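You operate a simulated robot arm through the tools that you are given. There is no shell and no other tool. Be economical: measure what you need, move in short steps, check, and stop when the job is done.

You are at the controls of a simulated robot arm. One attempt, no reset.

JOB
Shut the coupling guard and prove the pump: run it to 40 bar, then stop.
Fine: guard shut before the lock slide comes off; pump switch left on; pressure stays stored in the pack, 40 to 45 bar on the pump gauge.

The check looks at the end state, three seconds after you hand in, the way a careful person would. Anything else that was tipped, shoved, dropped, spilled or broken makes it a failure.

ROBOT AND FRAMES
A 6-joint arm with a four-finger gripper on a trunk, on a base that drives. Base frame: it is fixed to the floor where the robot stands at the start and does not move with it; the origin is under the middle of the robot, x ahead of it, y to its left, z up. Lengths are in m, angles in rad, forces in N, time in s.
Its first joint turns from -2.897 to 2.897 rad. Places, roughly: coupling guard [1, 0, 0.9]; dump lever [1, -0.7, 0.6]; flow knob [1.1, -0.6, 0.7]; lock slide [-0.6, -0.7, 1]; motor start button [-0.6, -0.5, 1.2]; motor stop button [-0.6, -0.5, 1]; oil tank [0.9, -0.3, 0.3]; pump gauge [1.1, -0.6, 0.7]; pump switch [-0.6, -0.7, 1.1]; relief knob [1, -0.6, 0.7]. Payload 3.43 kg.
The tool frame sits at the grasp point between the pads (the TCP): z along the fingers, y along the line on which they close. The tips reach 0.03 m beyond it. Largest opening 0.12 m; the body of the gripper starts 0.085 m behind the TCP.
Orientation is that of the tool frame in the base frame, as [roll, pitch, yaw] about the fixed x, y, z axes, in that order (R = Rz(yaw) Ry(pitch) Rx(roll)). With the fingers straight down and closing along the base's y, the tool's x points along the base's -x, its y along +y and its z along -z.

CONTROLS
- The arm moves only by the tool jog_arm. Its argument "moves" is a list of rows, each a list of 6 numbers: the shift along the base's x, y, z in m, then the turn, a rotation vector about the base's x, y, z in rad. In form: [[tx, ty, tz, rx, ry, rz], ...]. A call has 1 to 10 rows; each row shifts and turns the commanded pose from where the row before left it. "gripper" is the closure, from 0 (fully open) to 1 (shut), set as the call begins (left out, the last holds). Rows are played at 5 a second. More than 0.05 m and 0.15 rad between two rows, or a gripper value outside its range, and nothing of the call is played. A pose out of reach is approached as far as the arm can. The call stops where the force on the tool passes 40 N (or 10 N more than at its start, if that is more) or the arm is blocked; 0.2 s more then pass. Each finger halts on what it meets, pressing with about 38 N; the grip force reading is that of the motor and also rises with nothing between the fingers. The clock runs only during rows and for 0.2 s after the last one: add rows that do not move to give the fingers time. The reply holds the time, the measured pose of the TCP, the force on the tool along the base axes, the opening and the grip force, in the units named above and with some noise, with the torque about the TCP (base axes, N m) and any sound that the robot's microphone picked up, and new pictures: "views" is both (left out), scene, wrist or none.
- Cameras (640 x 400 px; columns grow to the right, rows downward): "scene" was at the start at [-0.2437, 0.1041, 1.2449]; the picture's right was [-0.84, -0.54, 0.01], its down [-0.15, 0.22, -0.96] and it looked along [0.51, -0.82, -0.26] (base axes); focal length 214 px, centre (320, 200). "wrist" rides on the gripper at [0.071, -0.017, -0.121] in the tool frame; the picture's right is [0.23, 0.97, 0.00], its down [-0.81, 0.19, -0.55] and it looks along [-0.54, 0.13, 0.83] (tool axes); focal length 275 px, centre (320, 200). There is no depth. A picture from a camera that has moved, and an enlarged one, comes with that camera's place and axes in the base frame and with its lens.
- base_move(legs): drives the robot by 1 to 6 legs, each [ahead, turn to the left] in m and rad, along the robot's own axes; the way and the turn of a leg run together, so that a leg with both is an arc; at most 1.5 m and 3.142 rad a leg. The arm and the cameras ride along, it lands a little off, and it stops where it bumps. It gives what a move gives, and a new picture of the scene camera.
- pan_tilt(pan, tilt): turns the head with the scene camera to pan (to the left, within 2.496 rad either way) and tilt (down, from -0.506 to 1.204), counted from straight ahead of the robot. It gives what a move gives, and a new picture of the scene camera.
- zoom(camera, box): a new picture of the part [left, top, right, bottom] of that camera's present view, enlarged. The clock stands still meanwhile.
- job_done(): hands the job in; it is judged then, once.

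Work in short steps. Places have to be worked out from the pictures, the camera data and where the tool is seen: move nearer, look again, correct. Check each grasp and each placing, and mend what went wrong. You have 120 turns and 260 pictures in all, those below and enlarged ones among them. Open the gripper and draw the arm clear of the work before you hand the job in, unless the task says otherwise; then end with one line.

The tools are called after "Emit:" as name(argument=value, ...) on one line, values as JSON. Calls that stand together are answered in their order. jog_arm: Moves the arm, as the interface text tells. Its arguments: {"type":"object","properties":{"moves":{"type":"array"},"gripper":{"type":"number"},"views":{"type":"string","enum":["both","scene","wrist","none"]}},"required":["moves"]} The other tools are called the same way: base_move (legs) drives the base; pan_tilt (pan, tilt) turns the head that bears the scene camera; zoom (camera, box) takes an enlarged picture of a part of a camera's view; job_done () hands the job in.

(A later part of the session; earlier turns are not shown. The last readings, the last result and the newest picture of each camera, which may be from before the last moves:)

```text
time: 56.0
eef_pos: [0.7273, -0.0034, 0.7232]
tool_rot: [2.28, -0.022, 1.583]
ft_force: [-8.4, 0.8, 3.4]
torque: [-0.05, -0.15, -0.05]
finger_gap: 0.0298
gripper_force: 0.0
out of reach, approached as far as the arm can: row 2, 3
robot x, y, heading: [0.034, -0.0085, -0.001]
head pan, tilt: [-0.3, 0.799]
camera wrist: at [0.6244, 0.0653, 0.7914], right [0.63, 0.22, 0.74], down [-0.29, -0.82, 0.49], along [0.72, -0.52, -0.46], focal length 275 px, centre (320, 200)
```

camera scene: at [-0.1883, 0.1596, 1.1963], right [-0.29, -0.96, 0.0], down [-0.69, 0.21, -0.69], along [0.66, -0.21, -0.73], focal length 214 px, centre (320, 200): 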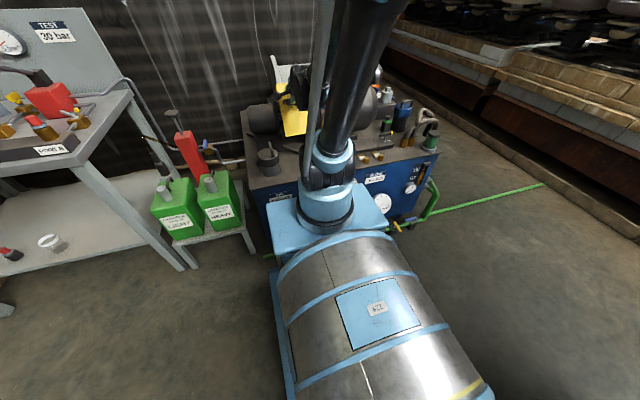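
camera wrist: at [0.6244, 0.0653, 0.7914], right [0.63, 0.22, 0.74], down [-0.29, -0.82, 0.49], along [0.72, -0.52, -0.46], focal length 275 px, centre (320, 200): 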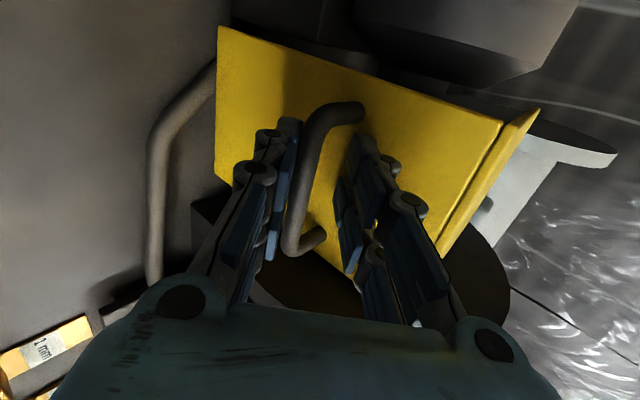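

Finger load vanished: the guard seems to rest. Open and withdraw along the tool axis.

Emit:
jog_arm(moves=[[0, 0, 0, 0, 0, 0], [-0.01, 0, 0.02, 0, 0, 0], [-0.02, 0, 0.035, 0, 0.05, 0], [-0.01, 0, 0.045, 0, 0.1, 0], [0, 0, 0.045, 0, 0.1, 0], [0, 0, 0.045, 0, 0.1, 0]], gripper=0.45, views="both")

```text
time: 57.4
eef_pos: [0.6891, -0.002, 0.9131]
tool_rot: [2.63, -0.023, 1.574]
ft_force: [-0.2, 0.8, -0.6]
torque: [-0.02, -0.03, -0.01]
finger_gap: 0.0659
gripper_force: 0.0
robot x, y, heading: [0.0261, -0.0105, 0.004]
head pan, tilt: [-0.3, 0.799]
camera scene: at [-0.1884, 0.1596, 1.1963], right [-0.29, -0.96, 0.0], down [-0.69, 0.21, -0.69], along [0.66, -0.21, -0.73], focal length 214 px, centre (320, 200)
camera wrist: at [0.6149, 0.0667, 1.012], right [0.85, 0.22, 0.48], down [-0.1, -0.82, 0.56], along [0.52, -0.52, -0.68], focal length 275 px, centre (320, 200)
```

scene: 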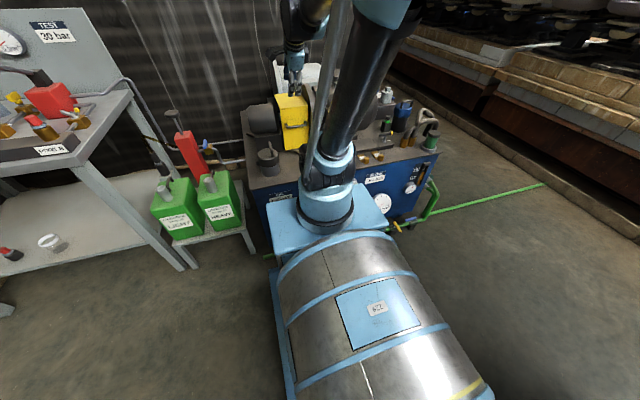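
wrist: 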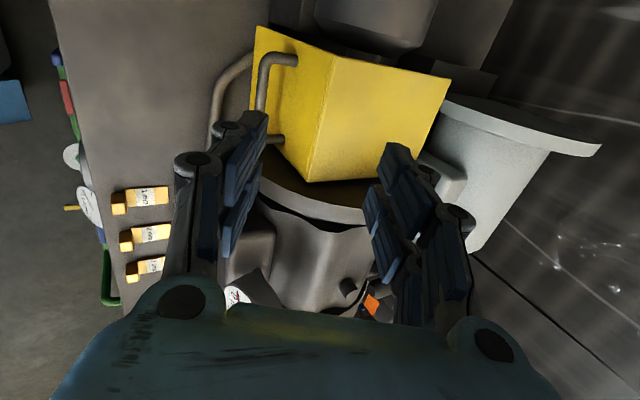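

The guard is over the coupling. Zoom to verify it's fully seated.

Emit:
zoom(camera="scene", box=[230, 70, 340, 170])

Emit:
zoom(camera="wrist", box=[200, 0, 480, 220])

```text
4.00 times, centred on (285, 120) of scene
camera zoom: at [-0.1884, 0.1596, 1.1963], right [-0.29, -0.96, 0.0], down [-0.69, 0.21, -0.69], along [0.66, -0.21, -0.73], focal length 858 px, centre (460, 520)
```

zoom: 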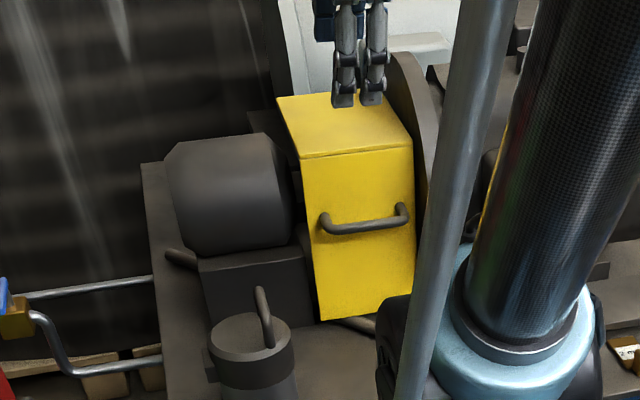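

```text
1.82 times, centred on (340, 110) of wrist
camera zoom: at [0.6149, 0.0667, 1.012], right [0.85, 0.22, 0.48], down [-0.1, -0.82, 0.56], along [0.52, -0.52, -0.68], focal length 500 px, centre (284, 364)
```

zoom: 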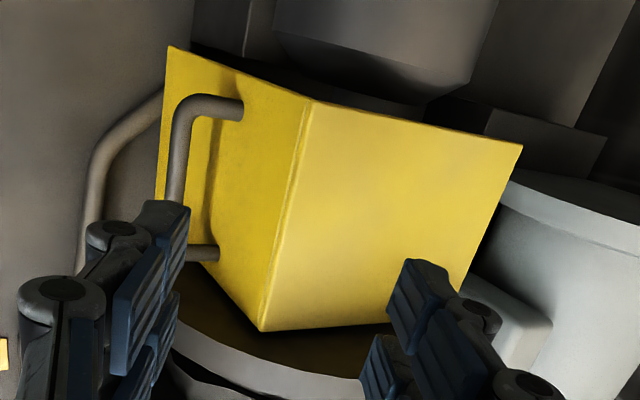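

It looks shut. I'll confirm by pressing lightly on top near the bend with closed, vertical fingers.

Emit:
jog_arm(moves=[[0.03, 0, 0.01, 0, 0.13, 0], [0.035, 0, 0, 0, 0.13, 0], [0.035, 0, 0, 0, 0.13, 0], [0.02, 0, -0.01, 0, 0.12, 0], [0, 0, -0.03, 0, 0, 0], [0, 0, -0.02, 0, 0, 0]], gripper=1.0, views="none")

Emit:
jog_arm(moves=[[0, 0, -0.01, 0, 0, 0], [0, 0, -0.01, 0, 0, 0], [0, 0, -0.01, 0, 0, 0], [0, 0, -0.01, 0, 0, 0], [0, 0, -0.01, 0, 0, 0], [0, 0, -0.01, 0, 0, 0], [0, 0, -0.01, 0, 0, 0]], views="wrist")

```text
time: 58.8
eef_pos: [0.8089, -0.0011, 0.8628]
tool_rot: [3.137, -0.022, 1.561]
ft_force: [-0.8, 0.2, 1.0]
torque: [0.01, 0.01, -0.03]
finger_gap: 0.0
gripper_force: 33.4
robot x, y, heading: [0.0269, -0.0054, -0.001]
head pan, tilt: [-0.3, 0.799]
```

```text
time: 60.1
eef_pos: [0.7999, -0.0016, 0.8194]
tool_rot: [3.124, -0.024, 1.562]
ft_force: [1.8, 0.3, -1.9]
torque: [0.02, 0.24, 0.03]
finger_gap: 0.0
gripper_force: 33.3
robot x, y, heading: [0.0308, -0.0089, 0.001]
head pan, tilt: [-0.3, 0.799]
stopped in row 6: the force on the tool passed its limit at 68 N (the readings are from after the stop); the commanded pose is now the measured one
camera wrist: at [0.7819, 0.0665, 0.9426], right [0.98, 0.22, 0.02], down [0.18, -0.82, 0.54], along [0.14, -0.52, -0.84], focal length 275 px, centre (320, 200)
```

wrist: 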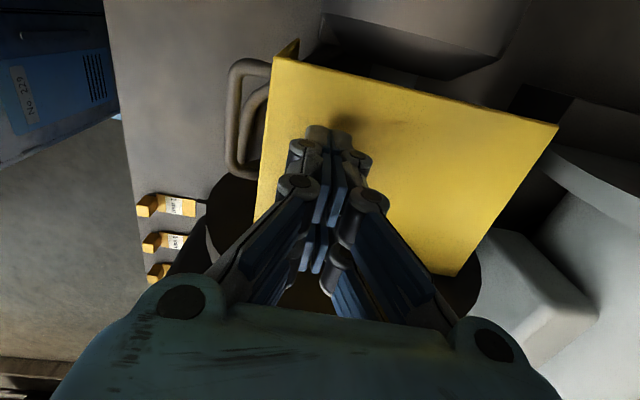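

Firm stop at tip height ≈ hinge height: the guard is shut. Now lift and inspect the valve block.

Emit:
jog_arm(moves=[[0, 0, 0.049, 0, 0, 0], [0, 0, 0.049, 0, 0, 0], [0, 0, 0.049, 0, 0, 0], [0, 0, 0.049, 0, 0, 0], [0, 0, 0.04, 0, 0, 0], [0.02, -0.045, 0, 0, 0, 0], [0.02, -0.045, 0, 0, 0, 0], [0.02, -0.045, 0, 0, 0, 0], [0.02, -0.045, 0, 0, 0, 0], [0.02, -0.045, 0, 0, 0, 0]], views="wrist")

Emit:
zoom(camera="wrist", box=[200, 100, 440, 300])

```text
time: 62.3
eef_pos: [0.8992, -0.2278, 1.0573]
tool_rot: [3.125, -0.021, 1.564]
ft_force: [0.1, -0.4, -0.1]
torque: [-0.02, -0.05, -0.02]
finger_gap: 0.0001
gripper_force: 33.6
robot x, y, heading: [0.0294, -0.0098, 0.001]
head pan, tilt: [-0.3, 0.799]
camera wrist: at [0.8805, -0.1592, 1.1785], right [0.97, 0.22, 0.02], down [0.18, -0.82, 0.54], along [0.14, -0.52, -0.84], focal length 275 px, centre (320, 200)
```

wrist: 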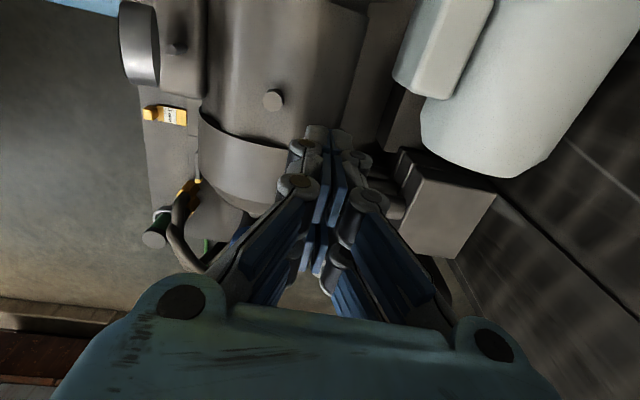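

```text
2.00 times, centred on (320, 200) of wrist
camera zoom: at [0.8805, -0.1592, 1.1785], right [0.97, 0.22, 0.02], down [0.18, -0.82, 0.54], along [0.14, -0.52, -0.84], focal length 551 px, centre (320, 200)
```

zoom: 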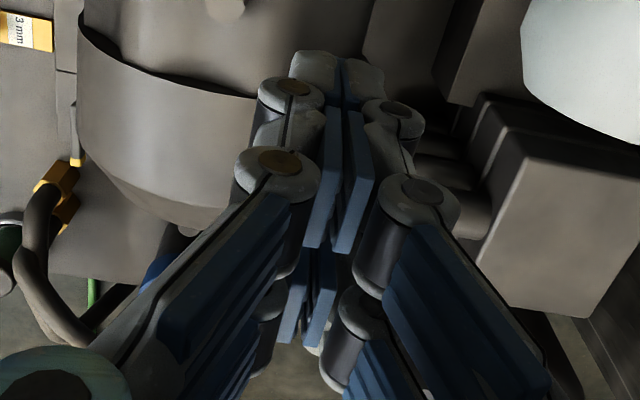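

Open the gripper and turn the tool back so the wrist camera looks forward at the valve block.

Emit:
jog_arm(moves=[[-0.02, -0.03, 0, 0, 0, 0.15], [-0.02, -0.03, 0, 0, 0, 0.15], [-0.02, -0.03, 0, 0, 0, 0.15], [-0.02, -0.03, 0, 0, 0, 0.15], [-0.02, -0.03, 0, 0, 0, 0.15], [-0.02, -0.03, 0, 0, 0, 0.15], [-0.02, -0.03, 0, 0, 0, 0.15], [-0.01, -0.03, 0, 0, 0, 0.15], [-0.01, -0.03, 0, 0, 0, 0.15], [0, -0.03, 0, 0, 0, 0.15]], gripper=0.0, views="wrist")

Emit:
zoom(camera="wrist", box=[200, 80, 440, 300])

```text
time: 64.5
eef_pos: [0.7399, -0.5282, 1.0561]
tool_rot: [3.125, -0.022, 3.062]
ft_force: [-0.3, 0.2, -0.5]
torque: [-0.03, 0.0, 0.01]
finger_gap: 0.12
gripper_force: 0.1
robot x, y, heading: [0.03, -0.0043, -0.0]
head pan, tilt: [-0.3, 0.799]
camera wrist: at [0.6705, -0.5409, 1.1786], right [-0.15, 0.99, 0.02], down [0.84, 0.12, 0.54], along [0.53, 0.1, -0.84], focal length 275 px, centre (320, 200)
```

wrist: 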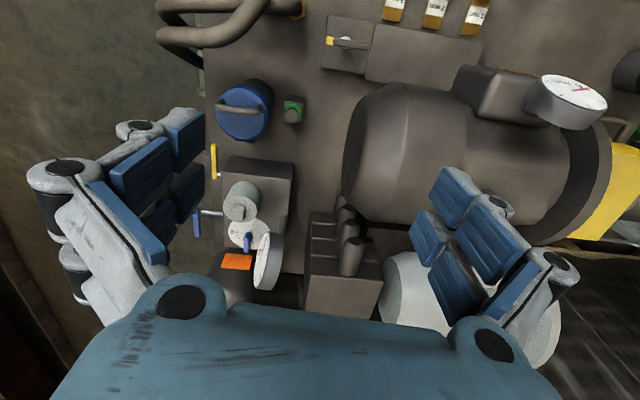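

```text
1.82 times, centred on (320, 190) of wrist
camera zoom: at [0.6705, -0.5409, 1.1786], right [-0.15, 0.99, 0.02], down [0.84, 0.12, 0.54], along [0.53, 0.1, -0.84], focal length 500 px, centre (320, 218)
```

zoom: 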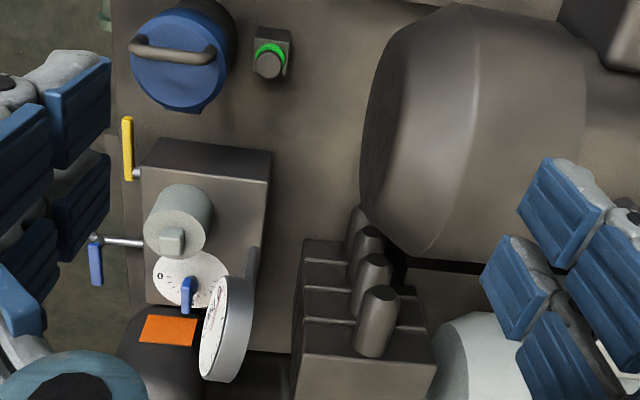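

Gauge faces the −y side; two levers (yellow, blue) are on that side too. I need to get nearer on that side; first check the surroundings behind for driving room.

Emit:
pan_tilt(pan=-2.2, tilt=0.7)

Emit:
pan_tilt(pan=2.4, tilt=0.6)

Emit:
pan_tilt(pan=-1.1, tilt=0.7)

```text
time: 66.4
eef_pos: [0.7406, -0.5268, 1.0558]
tool_rot: [3.124, -0.022, 3.062]
ft_force: [0.0, 0.7, -0.6]
torque: [0.0, 0.0, 0.01]
finger_gap: 0.1202
gripper_force: 0.0
robot x, y, heading: [0.0281, -0.0059, 0.005]
head pan, tilt: [-2.201, 0.7]
camera scene: at [-0.315, 0.1146, 1.2063], right [-0.81, 0.59, 0.01], down [0.37, 0.52, -0.77], along [-0.46, -0.62, -0.64], focal length 214 px, centre (320, 200)
```

scene: 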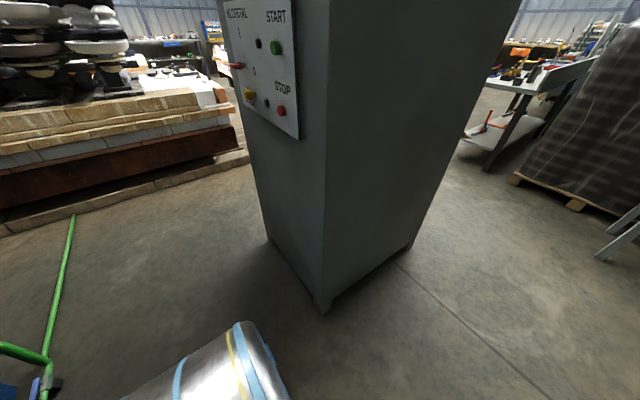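

```text
time: 70.0
eef_pos: [0.7391, -0.5265, 1.0562]
tool_rot: [3.123, -0.022, 3.06]
ft_force: [0.6, -0.3, 0.1]
torque: [0.02, 0.0, 0.02]
finger_gap: 0.1202
gripper_force: 0.0
robot x, y, heading: [0.0277, -0.0038, 0.002]
head pan, tilt: [2.4, 0.6]
camera scene: at [-0.3302, 0.243, 1.2152], right [0.67, 0.74, -0.01], down [0.41, -0.38, -0.83], along [-0.62, 0.56, -0.56], focal length 214 px, centre (320, 200)
```

scene: 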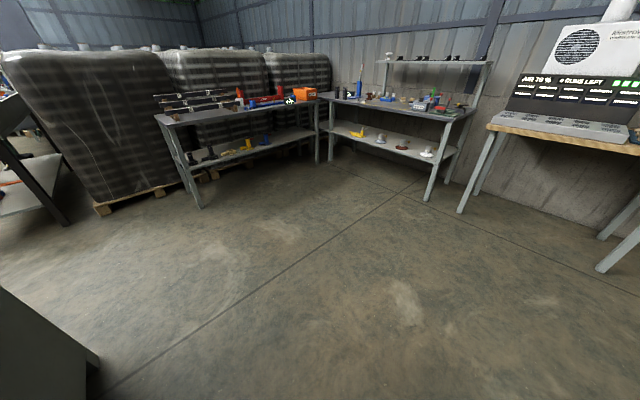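

```text
time: 73.0
eef_pos: [0.74, -0.5262, 1.0563]
tool_rot: [3.123, -0.023, 3.063]
ft_force: [0.0, 0.6, 0.4]
torque: [0.01, -0.02, 0.01]
finger_gap: 0.1203
gripper_force: 0.0
robot x, y, heading: [0.0292, -0.0041, -0.003]
head pan, tilt: [-1.1, 0.7]
camera scene: at [-0.2264, 0.1077, 1.2051], right [-0.89, -0.46, 0.01], down [-0.3, 0.57, -0.76], along [0.34, -0.68, -0.65], focal length 214 px, centre (320, 200)
```

scene: 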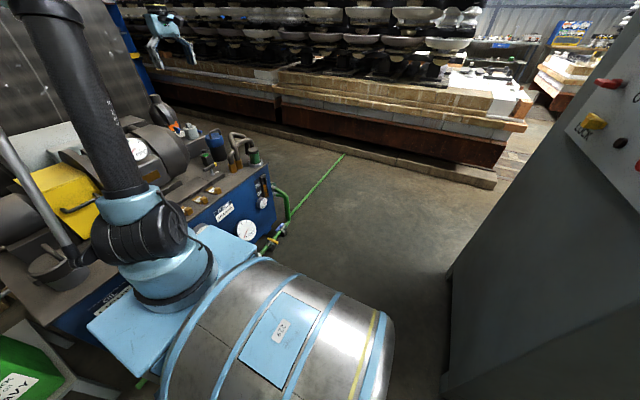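

The lane between cabinet and pack is ~1.1 m; I'll tuck the arm, then turn right, drive 0.45 and turn back to stand at y≈−0.45, from where both pack and cabinet are in reach.

Emit:
jog_arm(moves=[[-0.015, 0.036, 0.024, 0, 0, 0], [-0.015, 0.036, 0.024, 0, 0, 0], [-0.015, 0.036, 0.024, 0, 0, 0], [-0.015, 0.036, 0.024, 0, 0, 0], [-0.015, 0.036, 0.024, 0, 0, 0], [-0.015, 0.036, 0.024, 0, 0, 0], [-0.015, 0.036, 0.024, 0, 0, 0], [-0.015, 0.036, 0.024, 0, 0, 0], [-0.015, 0.036, 0.0, 0, 0, 0]], views="none")

Emit:
base_move(legs=[[-0.06, 0], [0, -1.571]])

```text
time: 75.0
eef_pos: [0.6063, -0.2021, 1.2489]
tool_rot: [3.123, -0.021, 3.061]
ft_force: [0.3, -1.1, -0.6]
torque: [-0.01, 0.02, 0.01]
finger_gap: 0.1201
gripper_force: 0.1
robot x, y, heading: [0.0314, -0.0077, 0.005]
head pan, tilt: [-1.1, 0.7]
```

```text
time: 80.3
eef_pos: [-0.2365, -0.5812, 1.249]
tool_rot: [3.125, -0.023, 1.472]
ft_force: [0.2, -0.4, 0.0]
torque: [0.01, -0.02, 0.02]
finger_gap: 0.1197
gripper_force: 0.0
robot x, y, heading: [-0.0211, -0.0068, -1.593]
head pan, tilt: [-1.1, 0.7]
camera scene: at [0.1003, 0.247, 1.2051], right [-0.44, 0.9, 0.01], down [0.58, 0.29, -0.76], along [-0.69, -0.33, -0.65], focal length 214 px, centre (320, 200)
```

scene: 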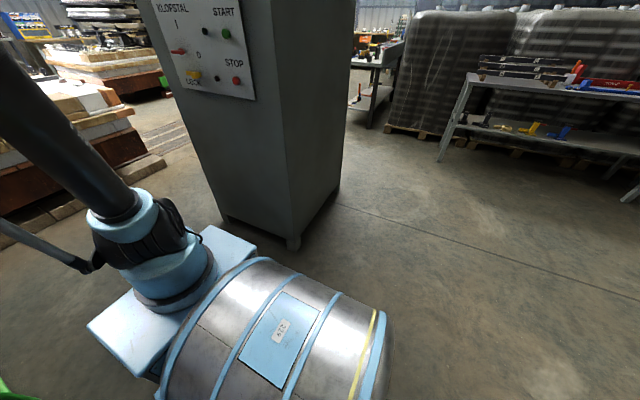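

Turn went cleanly. Drive 0.45 and turn back left.

Emit:
base_move(legs=[[0.45, 0], [0, 1.593]])

Emit:
pan_tilt(pan=0.0, tilt=0.45)

```text
time: 87.4
eef_pos: [0.5358, -0.663, 1.2567]
tool_rot: [3.124, -0.012, 3.061]
ft_force: [0.4, -0.5, -0.6]
torque: [0.01, 0.02, 0.03]
finger_gap: 0.12
gripper_force: 0.1
robot x, y, heading: [-0.029, -0.4634, -0.001]
head pan, tilt: [-1.1, 0.7]
camera scene: at [-0.2823, -0.3523, 1.2051], right [-0.89, -0.45, 0.01], down [-0.3, 0.57, -0.76], along [0.34, -0.68, -0.65], focal length 214 px, centre (320, 200)
```

scene: 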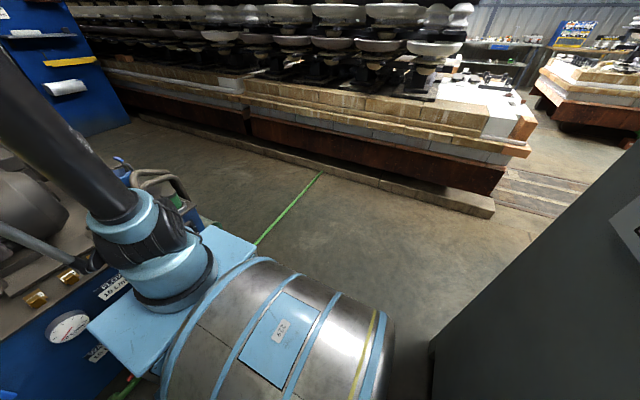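

```text
time: 88.8
eef_pos: [0.5197, -0.6634, 1.2616]
tool_rot: [3.125, -0.001, 3.06]
ft_force: [-0.8, 0.7, 0.2]
torque: [0.0, -0.02, -0.04]
finger_gap: 0.1199
gripper_force: 0.0
robot x, y, heading: [-0.0318, -0.4694, -0.001]
head pan, tilt: [0.0, 0.45]
camera scene: at [-0.2286, -0.2766, 1.2266], right [0.0, -1.0, 0.0], down [-0.45, 0.0, -0.89], along [0.89, 0.0, -0.45], focal length 214 px, centre (320, 200)
```

scene: 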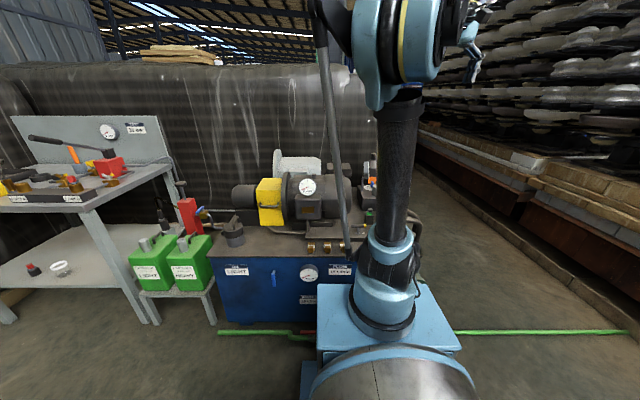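

In place. Zoom on the pack's front, then look at the valve block with the wrist camera.

Emit:
zoom(camera="scene", box=[200, 140, 400, 340])

Emit:
jog_arm(moves=[[0.04, 0, -0.03, 0, 0, 0], [0.04, 0, -0.03, 0, 0, 0], [0.04, 0, -0.03, 0, 0, 0], [0.04, 0, -0.03, 0, 0, 0], [0.03, 0, -0.03, 0, 0, 0]], views="wrist")

Emit:
zoom(camera="wrist", box=[190, 80, 430, 300])

```text
2.00 times, centred on (300, 240) of scene
camera zoom: at [-0.2286, -0.2766, 1.2266], right [0.0, -1.0, 0.0], down [-0.45, 0.0, -0.89], along [0.89, 0.0, -0.45], focal length 429 px, centre (360, 120)
```

zoom: 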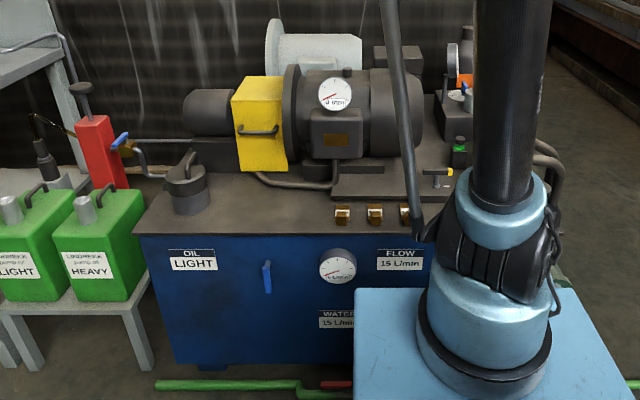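

```text
time: 90.0
eef_pos: [0.7092, -0.6607, 1.1116]
tool_rot: [3.122, 0.002, 3.06]
ft_force: [-0.1, 0.2, 0.1]
torque: [-0.05, -0.09, -0.01]
finger_gap: 0.1196
gripper_force: 0.1
robot x, y, heading: [-0.0278, -0.4681, 0.001]
head pan, tilt: [0.0, 0.45]
camera wrist: at [0.6368, -0.6744, 1.2323], right [-0.15, 0.99, 0.02], down [0.82, 0.12, 0.56], along [0.55, 0.1, -0.83], focal length 275 px, centre (320, 200)
```

wrist: 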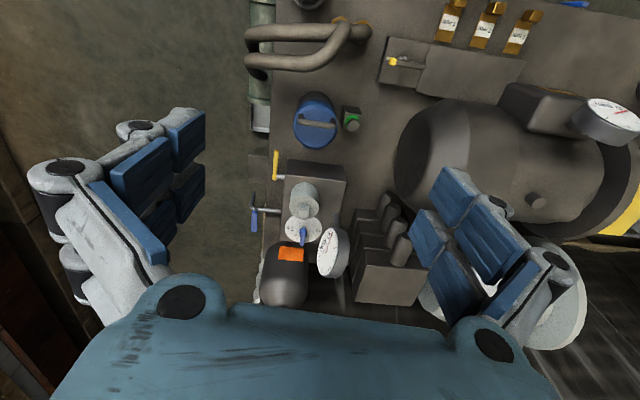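

```text
1.82 times, centred on (310, 190) of wrist
camera zoom: at [0.6368, -0.6744, 1.2323], right [-0.15, 0.99, 0.02], down [0.82, 0.12, 0.56], along [0.55, 0.1, -0.83], focal length 500 px, centre (338, 218)
```

zoom: 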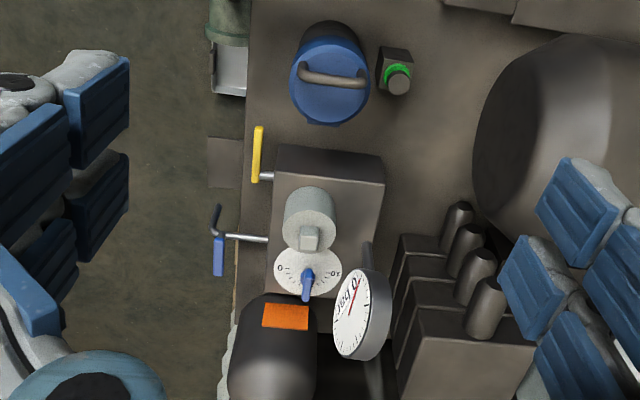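

Yellow lever ≈ (0.96, −0.72, 0.62), blue one ≈ (1.13, −0.78, 0.6). I turn the wrist camera to see the block from the −y side.

Emit:
jog_arm(moves=[[0.015, -0.035, -0.02, 0, 0, 0.15], [0.015, -0.035, -0.02, 0, 0, 0.15], [0.015, -0.035, -0.02, 0, 0, 0.15], [0.015, -0.035, -0.02, 0, 0, 0.15], [0.015, -0.035, -0.02, 0, 0, 0.15], [0.015, -0.02, -0.02, 0, 0, 0.15]], views="wrist")

Emit:
zoom(camera="wrist", box=[200, 80, 440, 300])

```text
time: 91.4
eef_pos: [0.7992, -0.8581, 0.9926]
tool_rot: [3.123, 0.003, -2.322]
ft_force: [0.5, 0.3, 0.3]
torque: [-0.05, -0.04, 0.01]
finger_gap: 0.1198
gripper_force: 0.1
robot x, y, heading: [-0.029, -0.4678, -0.001]
head pan, tilt: [0.0, 0.45]
camera wrist: at [0.7643, -0.9232, 1.1128], right [-0.87, 0.5, 0.02], down [0.42, 0.72, 0.56], along [0.26, 0.49, -0.83], focal length 275 px, centre (320, 200)
```

wrist: 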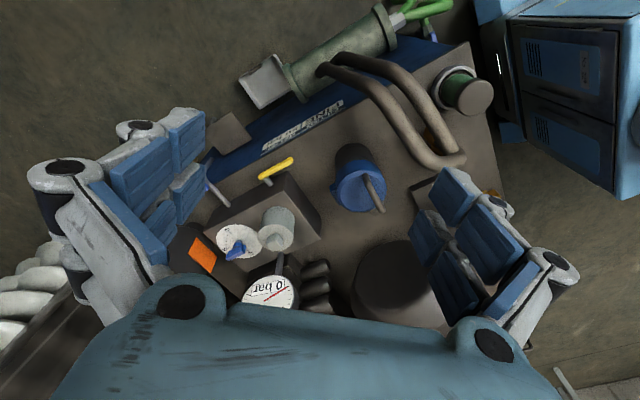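

```text
1.82 times, centred on (320, 190) of wrist
camera zoom: at [0.7643, -0.9232, 1.1128], right [-0.87, 0.5, 0.02], down [0.42, 0.72, 0.56], along [0.26, 0.49, -0.83], focal length 500 px, centre (320, 218)
```

zoom: 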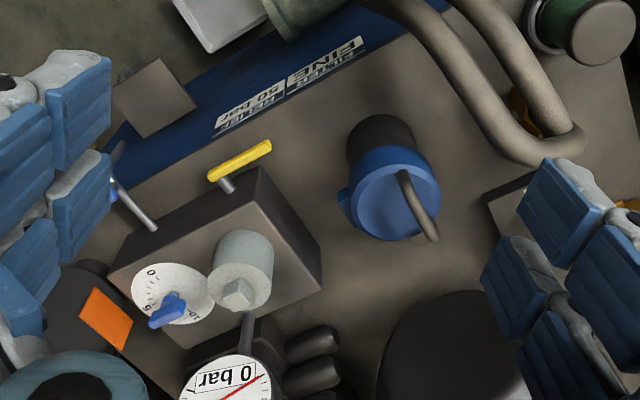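

Labels read: RELIEF 50 bar, gauge 0 bar, flow dial at 5. I look closer at the levers from −y.

Emit:
jog_arm(moves=[[0.02, -0.02, -0.02, 0, 0, 0.15], [0.02, -0.02, -0.02, 0, 0, 0.15], [0.02, -0.02, -0.02, 0, 0, 0.15], [0.02, -0.02, -0.02, 0, 0, 0.15], [0.02, -0.02, -0.01, 0, 0, 0.1], [0, 0, 0, 0, 0, 0]], views="wrist")

Emit:
zoom(camera="wrist", box=[220, 70, 420, 260])

```text
time: 92.8
eef_pos: [0.9015, -0.9582, 0.9017]
tool_rot: [3.124, 0.001, -1.623]
ft_force: [-0.8, 0.3, -0.6]
torque: [0.01, -0.02, -0.01]
finger_gap: 0.12
gripper_force: 0.1
robot x, y, heading: [-0.0287, -0.4661, -0.004]
head pan, tilt: [0.0, 0.45]
camera wrist: at [0.9183, -1.0309, 1.0218], right [-0.98, -0.18, 0.02], down [-0.14, 0.82, 0.56], along [-0.12, 0.55, -0.83], focal length 275 px, centre (320, 200)
```

wrist: 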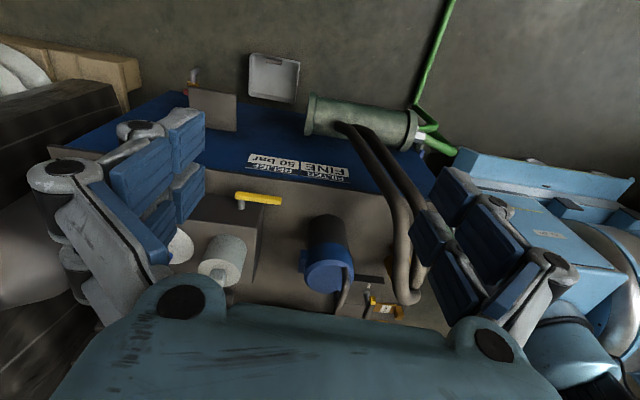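

```text
2.11 times, centred on (320, 165) of wrist
camera zoom: at [0.9183, -1.0309, 1.0218], right [-0.98, -0.18, 0.02], down [-0.14, 0.82, 0.56], along [-0.12, 0.55, -0.83], focal length 580 px, centre (320, 274)
```

zoom: 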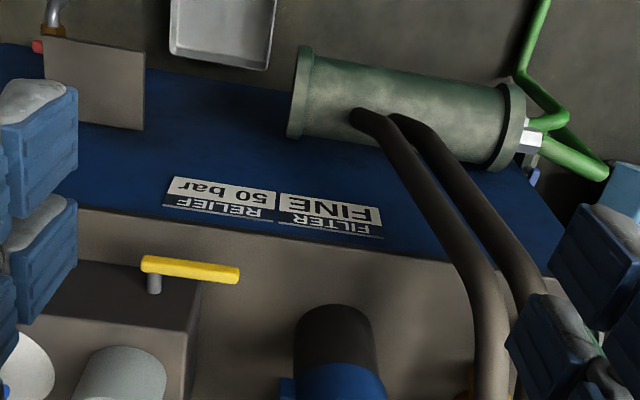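

The yellow dump lever lies horizontal, pivoting at its +x end. I check whether the gauge can be read by the scene camera.

Emit:
zoom(camera="scene", box=[330, 140, 400, 210])

```text
5.71 times, centred on (365, 175) of scene
camera zoom: at [-0.2286, -0.2767, 1.2266], right [0.0, -1.0, 0.0], down [-0.45, 0.0, -0.89], along [0.89, 0.0, -0.45], focal length 1226 px, centre (63, 343)
```

zoom: 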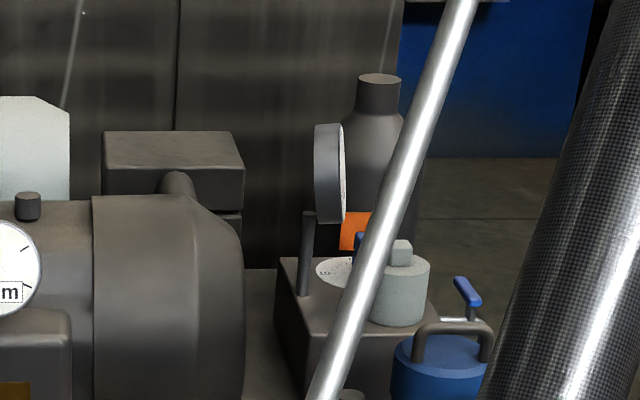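

The gauge faces −y, so I'll stand with the robot facing +y at about y=−0.76, where the scene camera can read the gauge and the arm reaches the cabinet. First tuck the arm.

Emit:
jog_arm(moves=[[0, 0, 0.049, 0, 0, 0], [0, 0, 0.049, 0, 0, 0], [0, 0, 0.049, 0, 0, 0], [-0.025, 0.03, 0.03, 0, 0, 0], [-0.03, 0.03, 0.025, 0, 0, 0], [-0.03, 0.03, 0.025, 0, 0, 0], [-0.03, 0.03, 0.025, 0, 0, 0], [-0.03, 0.03, 0.02, 0, 0, 0], [-0.03, 0.03, 0.02, 0, 0, 0], [-0.03, 0.03, 0.02, 0, 0, 0]], views="none")

Emit:
jog_arm(moves=[[-0.035, 0.035, 0, 0, 0, 0], [-0.035, 0.035, 0, 0, 0, 0], [-0.035, 0.035, 0, 0, 0, 0], [-0.035, 0.035, 0, 0, 0, 0], [-0.03, 0.035, 0, 0, 0, 0]], views="none")

Emit:
base_move(legs=[[0, 1.75], [-0.3, 0], [0, -0.18]])

```text
time: 95.0
eef_pos: [0.6989, -0.7484, 1.2149]
tool_rot: [3.12, 0.001, -1.625]
ft_force: [0.1, 0.5, -0.9]
torque: [0.04, 0.1, -0.01]
finger_gap: 0.1199
gripper_force: 0.1
robot x, y, heading: [-0.026, -0.4686, 0.002]
head pan, tilt: [0.0, 0.45]
```

```text
time: 96.2
eef_pos: [0.5273, -0.5721, 1.2114]
tool_rot: [3.124, 0.001, -1.623]
ft_force: [0.3, 0.8, -0.5]
torque: [-0.01, 0.08, 0.0]
finger_gap: 0.1197
gripper_force: 0.2
robot x, y, heading: [-0.0301, -0.4651, 0.001]
head pan, tilt: [0.0, 0.45]
```

```text
time: 103.8
eef_pos: [0.1328, -0.2056, 1.2122]
tool_rot: [3.124, 0.001, -0.058]
ft_force: [0.6, -0.2, -0.1]
torque: [-0.02, 0.0, 0.03]
finger_gap: 0.1197
gripper_force: 0.1
robot x, y, heading: [0.0294, -0.7549, 1.564]
head pan, tilt: [0.0, 0.45]
camera scene: at [-0.1644, -0.9587, 1.2266], right [1.0, 0.0, 0.0], down [0.0, -0.45, -0.89], along [0.0, 0.89, -0.45], focal length 214 px, centre (320, 200)
```

scene: 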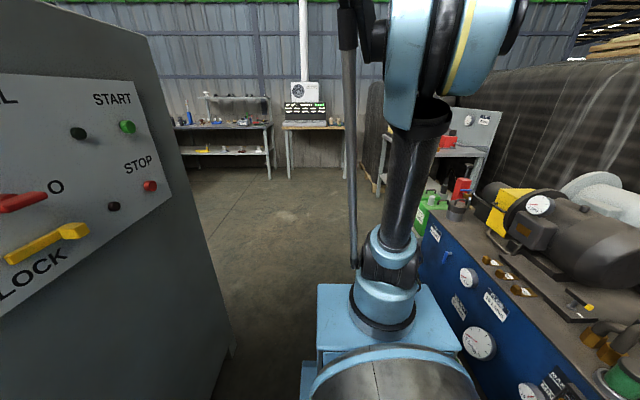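

Perfect spot: cabinet left, pack right. Look at gauge and panel with the head.

Emit:
pan_tilt(pan=-1.3, tilt=0.35)

Emit:
zoom(camera="scene", box=[250, 130, 390, 260])

Emit:
pan_tilt(pan=1.0, tilt=0.25)

```text
time: 105.2
eef_pos: [0.1329, -0.2191, 1.2194]
tool_rot: [3.134, 0.002, -0.056]
ft_force: [0.3, -0.5, 1.1]
torque: [0.02, 0.0, 0.0]
finger_gap: 0.1201
gripper_force: 0.1
robot x, y, heading: [0.0271, -0.7587, 1.564]
head pan, tilt: [-1.3, 0.351]
camera scene: at [-0.0749, -1.0259, 1.2367], right [0.26, -0.96, 0.01], down [-0.33, -0.1, -0.94], along [0.91, 0.24, -0.35], focal length 214 px, centre (320, 200)
```

scene: 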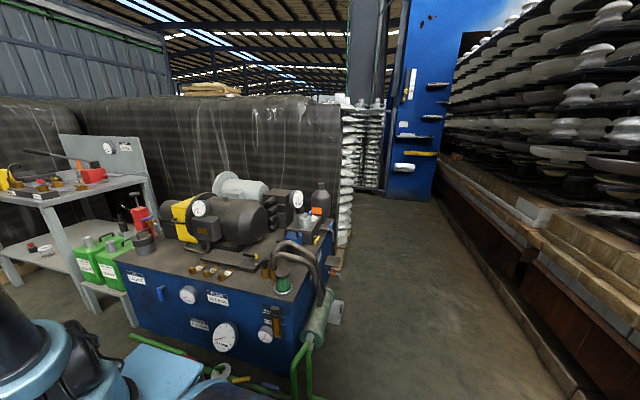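

```text
3.08 times, centred on (320, 195) of scene
camera zoom: at [-0.0749, -1.0259, 1.2367], right [0.26, -0.96, 0.01], down [-0.33, -0.1, -0.94], along [0.91, 0.24, -0.35], focal length 660 px, centre (320, 215)
```

zoom: 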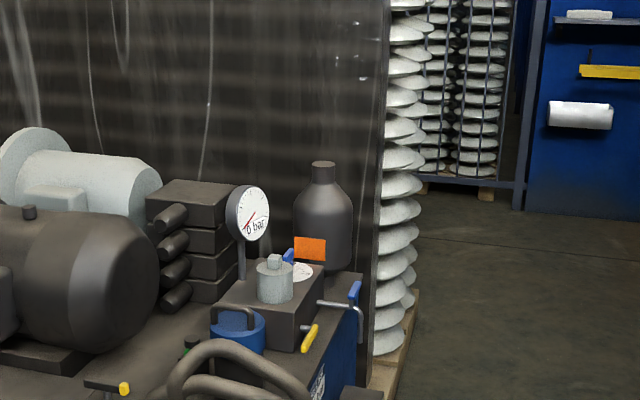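

```text
time: 107.4
eef_pos: [0.1326, -0.2194, 1.2184]
tool_rot: [3.134, 0.001, -0.055]
ft_force: [0.8, 0.2, -0.3]
torque: [0.01, -0.01, -0.02]
finger_gap: 0.12
gripper_force: 0.1
robot x, y, heading: [0.0281, -0.7601, 1.57]
head pan, tilt: [1.0, 0.25]
camera scene: at [-0.2431, -0.9995, 1.2458], right [0.54, 0.84, -0.01], down [0.21, -0.15, -0.97], along [-0.81, 0.52, -0.25], focal length 214 px, centre (320, 200)
```

scene: 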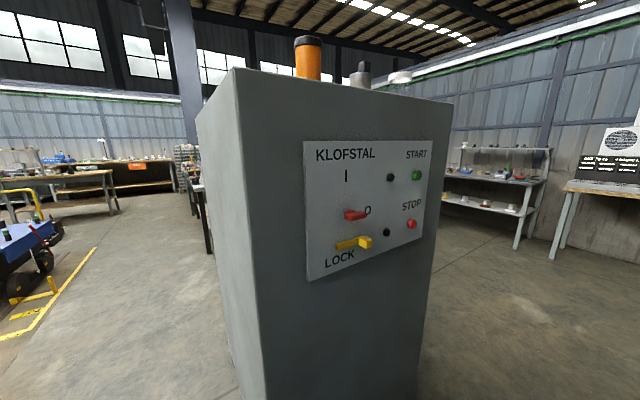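

The gauge is readable (shows "0 bar"). Zoom into the panel for detail.

Emit:
zoom(camera="scene", box=[295, 130, 445, 290])

```text
2.50 times, centred on (370, 210) of scene
camera zoom: at [-0.2431, -0.9995, 1.2458], right [0.54, 0.84, -0.01], down [0.21, -0.15, -0.97], along [-0.81, 0.52, -0.25], focal length 536 px, centre (195, 175)
```

zoom: 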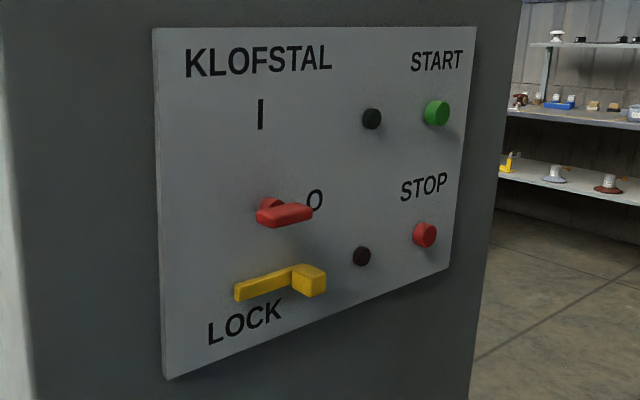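

Panel located: START ≈ (−0.576, −0.483, 1.163), STOP ≈ (−0.576, −0.481, 1.028), switch pivot ≈ (−0.60, −0.688, 1.095), lock knob ≈ (−0.575, −0.656, 1.018). I turn the base slightly right to give the arm more room towards the cabinet.

Emit:
base_move(legs=[[0, -0.4]])

Emit:
jog_arm(moves=[[-0.045, 0.02, 0, 0, 0, 0], [-0.045, 0.02, 0, 0, 0, 0], [-0.045, 0.02, 0, 0, 0, 0], [-0.045, 0.02, 0, 0, 0, 0], [-0.045, 0, 0, 0, 0, 0.1], [-0.045, 0, 0, 0, 0, 0.1], [-0.045, 0, 0, 0, 0, 0.1], [-0.045, 0, 0, 0, 0, 0.1], [-0.045, -0.02, 0, 0, 0, 0.05], [-0.045, -0.02, 0, 0, 0, 0]], gripper=1.0, views="scene")

```text
time: 109.1
eef_pos: [0.3365, -0.3046, 1.2193]
tool_rot: [3.135, 0.004, -0.464]
ft_force: [-0.8, -0.3, -0.3]
torque: [0.03, 0.01, 0.01]
finger_gap: 0.1202
gripper_force: 0.0
robot x, y, heading: [0.0236, -0.7564, 1.161]
head pan, tilt: [1.0, 0.25]
camera scene: at [-0.3187, -0.8726, 1.2458], right [0.83, 0.56, -0.01], down [0.13, -0.22, -0.97], along [-0.54, 0.8, -0.25], focal length 214 px, centre (320, 200)
```

scene: 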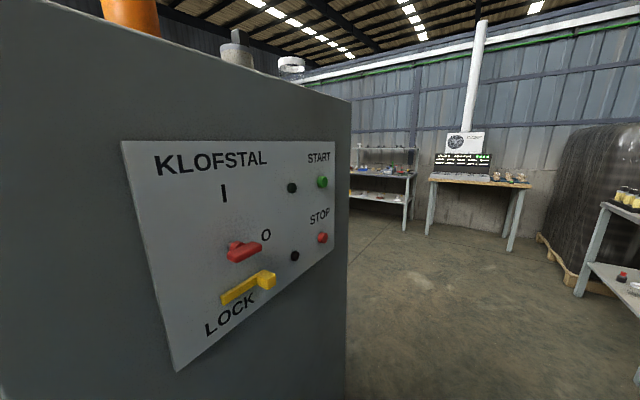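

```text
time: 111.3
eef_pos: [-0.12, -0.2764, 1.2218]
tool_rot: [-3.136, 0.002, -0.013]
ft_force: [0.3, -0.7, -1.1]
torque: [0.05, 0.03, -0.01]
finger_gap: 0.0
gripper_force: 33.0
robot x, y, heading: [0.0247, -0.7575, 1.157]
head pan, tilt: [1.0, 0.25]
camera scene: at [-0.3186, -0.8724, 1.2458], right [0.83, 0.56, -0.01], down [0.13, -0.22, -0.97], along [-0.54, 0.8, -0.25], focal length 214 px, centre (320, 200)
```

scene: 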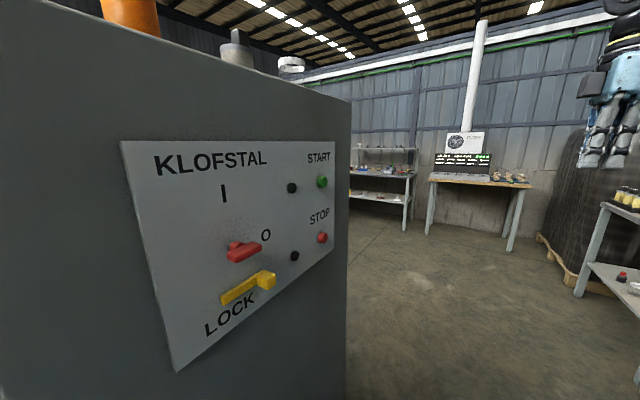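

Refined: lock knob front ≈ (−0.567, −0.664, 1.025), switch handle from hub (−0.70) to tip (−0.669, z 1.09). Swing the arm there while turning the tool to point at the panel.

Emit:
jog_arm(moves=[[-0.025, -0.01, 0, 0, 0.148, 0], [-0.025, -0.01, 0, 0, 0.148, 0], [-0.025, -0.015, 0, 0, 0.148, 0], [-0.025, -0.02, 0, 0, 0.148, 0], [-0.025, -0.025, 0, 0, 0.148, 0], [-0.025, -0.03, 0, 0, 0.148, 0], [-0.025, -0.035, 0, 0, 0.148, 0], [-0.025, -0.035, 0, 0, 0.148, 0], [-0.025, -0.04, -0.01, 0, 0.148, 0], [-0.025, -0.04, -0.02, 0, 0.148, 0]], gripper=0.5, views="both")

```text
refused: row 10 steps farther than a row can; nothing moved
```

Emit:
jog_arm(moves=[[-0.025, -0.01, 0, 0, 0.148, 0], [-0.025, -0.01, 0, 0, 0.148, 0], [-0.025, -0.015, 0, 0, 0.148, 0], [-0.025, -0.02, 0, 0, 0.148, 0], [-0.025, -0.025, 0, 0, 0.148, 0], [-0.025, -0.03, 0, 0, 0.148, 0], [-0.025, -0.035, 0, 0, 0.148, 0], [-0.025, -0.035, 0, 0, 0.148, 0], [-0.025, -0.035, -0.01, 0, 0.148, 0], [-0.025, -0.035, -0.02, 0, 0.148, 0]], gripper=0.5, views="both")

```text
time: 113.5
eef_pos: [-0.3687, -0.5176, 1.1955]
tool_rot: [2.98, 1.483, -0.167]
ft_force: [-0.4, -0.4, 0.4]
torque: [-0.02, 0.04, 0.0]
finger_gap: 0.06
gripper_force: 0.0
robot x, y, heading: [0.0244, -0.7573, 1.158]
head pan, tilt: [1.0, 0.25]
camera scene: at [-0.3187, -0.8723, 1.2458], right [0.83, 0.56, -0.01], down [0.13, -0.22, -0.97], along [-0.54, 0.8, -0.25], focal length 214 px, centre (320, 200)
camera wrist: at [-0.2433, -0.5016, 1.1344], right [0.02, -0.98, -0.22], down [0.48, -0.18, 0.86], along [-0.88, -0.12, 0.47], focal length 275 px, centre (320, 200)
```

scene: 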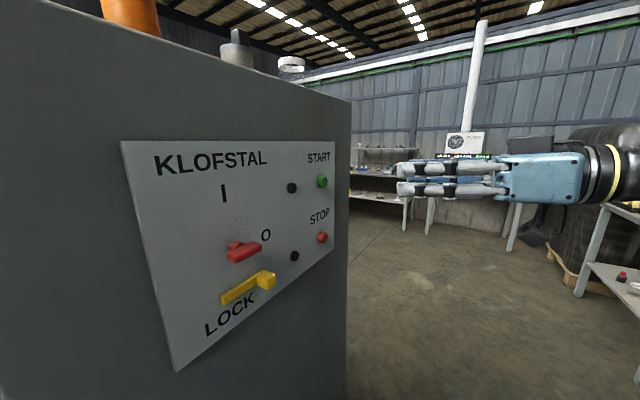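
wrist: 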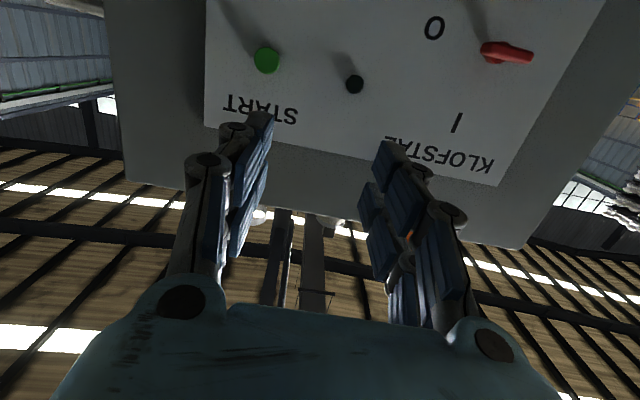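

Tool points at the panel. Move to hover in front of the lock knob.

Emit:
jog_arm(moves=[[-0.018, -0.029, -0.033, 0, 0.04, 0], [-0.018, -0.029, -0.033, 0, 0.04, 0], [-0.018, -0.029, -0.033, 0, 0, 0], [-0.018, -0.029, -0.033, 0, 0, 0], [-0.018, -0.029, -0.034, 0, 0, 0], [0, 0, 0, 0, 0, 0]], gripper=0.6, views="both")

```text
time: 114.9
eef_pos: [-0.4595, -0.6737, 1.0288]
tool_rot: [2.118, 1.555, -1.028]
ft_force: [-0.6, 0.2, 0.8]
torque: [-0.01, -0.01, 0.0]
finger_gap: 0.0479
gripper_force: 0.2
robot x, y, heading: [0.0245, -0.7598, 1.16]
head pan, tilt: [1.0, 0.25]
camera scene: at [-0.3187, -0.8725, 1.2458], right [0.83, 0.56, -0.01], down [0.13, -0.22, -0.97], along [-0.54, 0.8, -0.25], focal length 214 px, centre (320, 200)
camera wrist: at [-0.3385, -0.6583, 0.959], right [0.0, -0.98, -0.22], down [0.55, -0.18, 0.82], along [-0.84, -0.12, 0.53], focal length 275 px, centre (320, 200)
```

scene: 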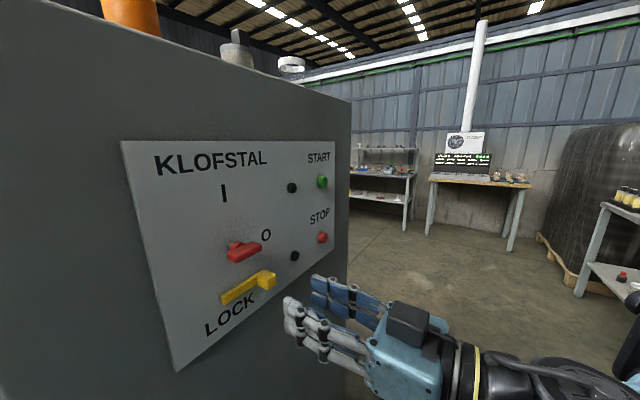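
wrist: 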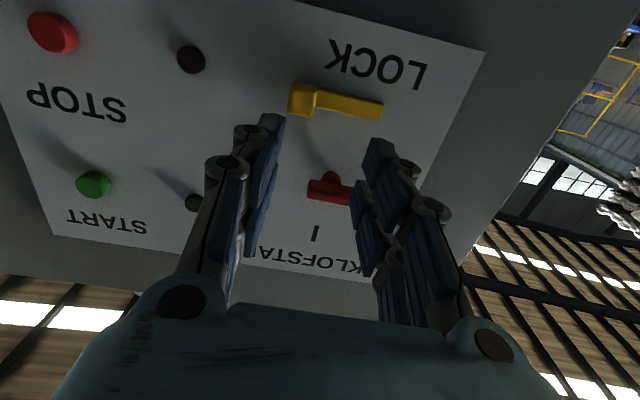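

Aligned within ~1.5 cm of the knob (≈ −0.659, z 1.018). Advance and straddle it.

Emit:
jog_arm(moves=[[-0.03, 0.014, -0.008, 0, 0, 0], [-0.03, 0, 0, 0, 0, 0], [-0.02, 0, 0, 0, 0, 0], [-0.012, 0, 0, 0, 0, 0], [0, 0, 0, 0, 0, 0]], views="both")

```text
time: 116.1
eef_pos: [-0.5529, -0.6588, 1.0208]
tool_rot: [2.123, 1.555, -1.022]
ft_force: [-0.4, 0.3, 0.0]
torque: [-0.01, -0.01, 0.0]
finger_gap: 0.048
gripper_force: 0.1
robot x, y, heading: [0.0221, -0.757, 1.162]
head pan, tilt: [1.0, 0.25]
camera scene: at [-0.3187, -0.8726, 1.2457], right [0.83, 0.56, -0.01], down [0.13, -0.22, -0.97], along [-0.54, 0.8, -0.25], focal length 214 px, centre (320, 200)
camera wrist: at [-0.4309, -0.6436, 0.9519], right [0.0, -0.98, -0.22], down [0.55, -0.18, 0.82], along [-0.84, -0.12, 0.53], focal length 275 px, centre (320, 200)
```

scene: 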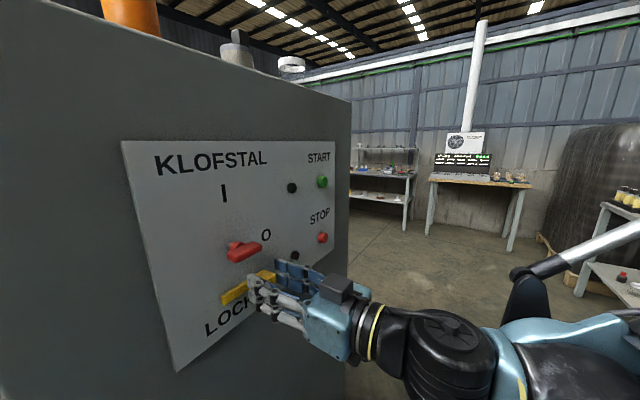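
wrist: 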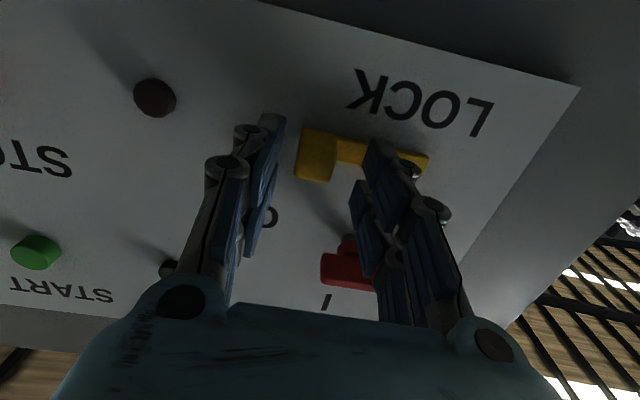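

Knob is between the fingers. A touch further in and lower, then grip it.

Emit:
jog_arm(moves=[[-0.008, 0, -0.004, 0, 0, 0], [0, 0, 0, 0, 0, 0], [0, 0, 0, 0, 0, 0]], gripper=1.0, views="wrist")

```text
time: 116.6
eef_pos: [-0.5616, -0.6561, 1.0146]
tool_rot: [3.069, 1.559, -0.097]
ft_force: [21.6, 77.5, 8.1]
torque: [0.27, 0.13, 0.54]
finger_gap: 0.0222
gripper_force: 45.2
robot x, y, heading: [0.0245, -0.7547, 1.164]
head pan, tilt: [1.0, 0.25]
stopped in row 2: the force on the tool passed its limit at 44 N (the readings are from after the stop); the commanded pose is now the measured one
camera wrist: at [-0.4386, -0.6431, 0.9461], right [-0.02, -0.97, -0.23], down [0.54, -0.21, 0.82], along [-0.84, -0.1, 0.53], focal length 275 px, centre (320, 200)
```

wrist: 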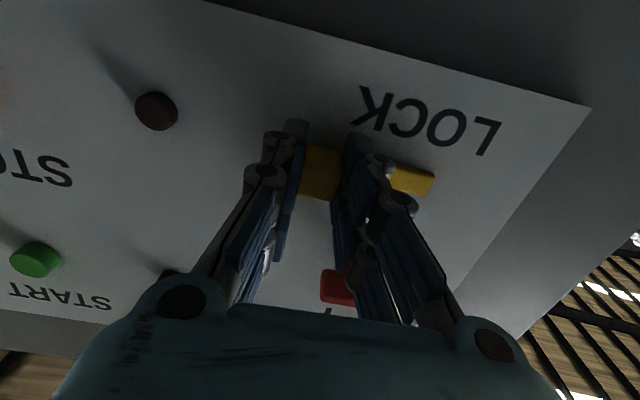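

Gripped; the knob resists −y with 77 N without moving, so it should slide toward +y. Move +y gently.

Emit:
jog_arm(moves=[[0, 0.006, 0, 0, 0, 0], [0, 0.008, 0, 0, 0, 0], [0, 0.008, 0, 0, 0, 0], [0, 0.008, 0, 0, 0, 0]], views="wrist")

```text
time: 117.6
eef_pos: [-0.5627, -0.6385, 1.0162]
tool_rot: [-3.119, 1.561, 0.014]
ft_force: [30.1, -0.9, -24.7]
torque: [-0.13, -0.62, 0.14]
finger_gap: 0.0215
gripper_force: 45.4
robot x, y, heading: [0.0256, -0.7555, 1.161]
head pan, tilt: [1.0, 0.25]
camera wrist: at [-0.4409, -0.6221, 0.9467], right [0.0, -0.97, -0.23], down [0.54, -0.2, 0.82], along [-0.84, -0.12, 0.53], focal length 275 px, centre (320, 200)
```

wrist: 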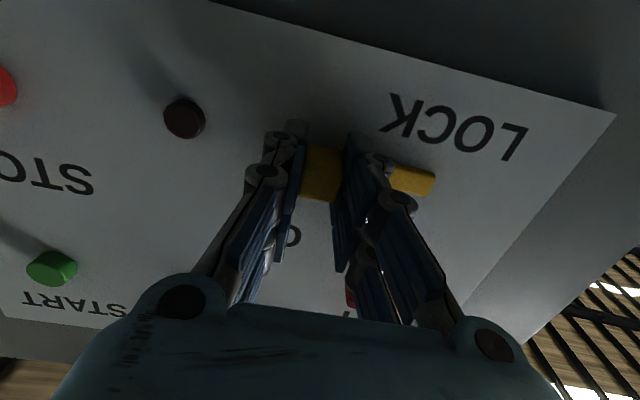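

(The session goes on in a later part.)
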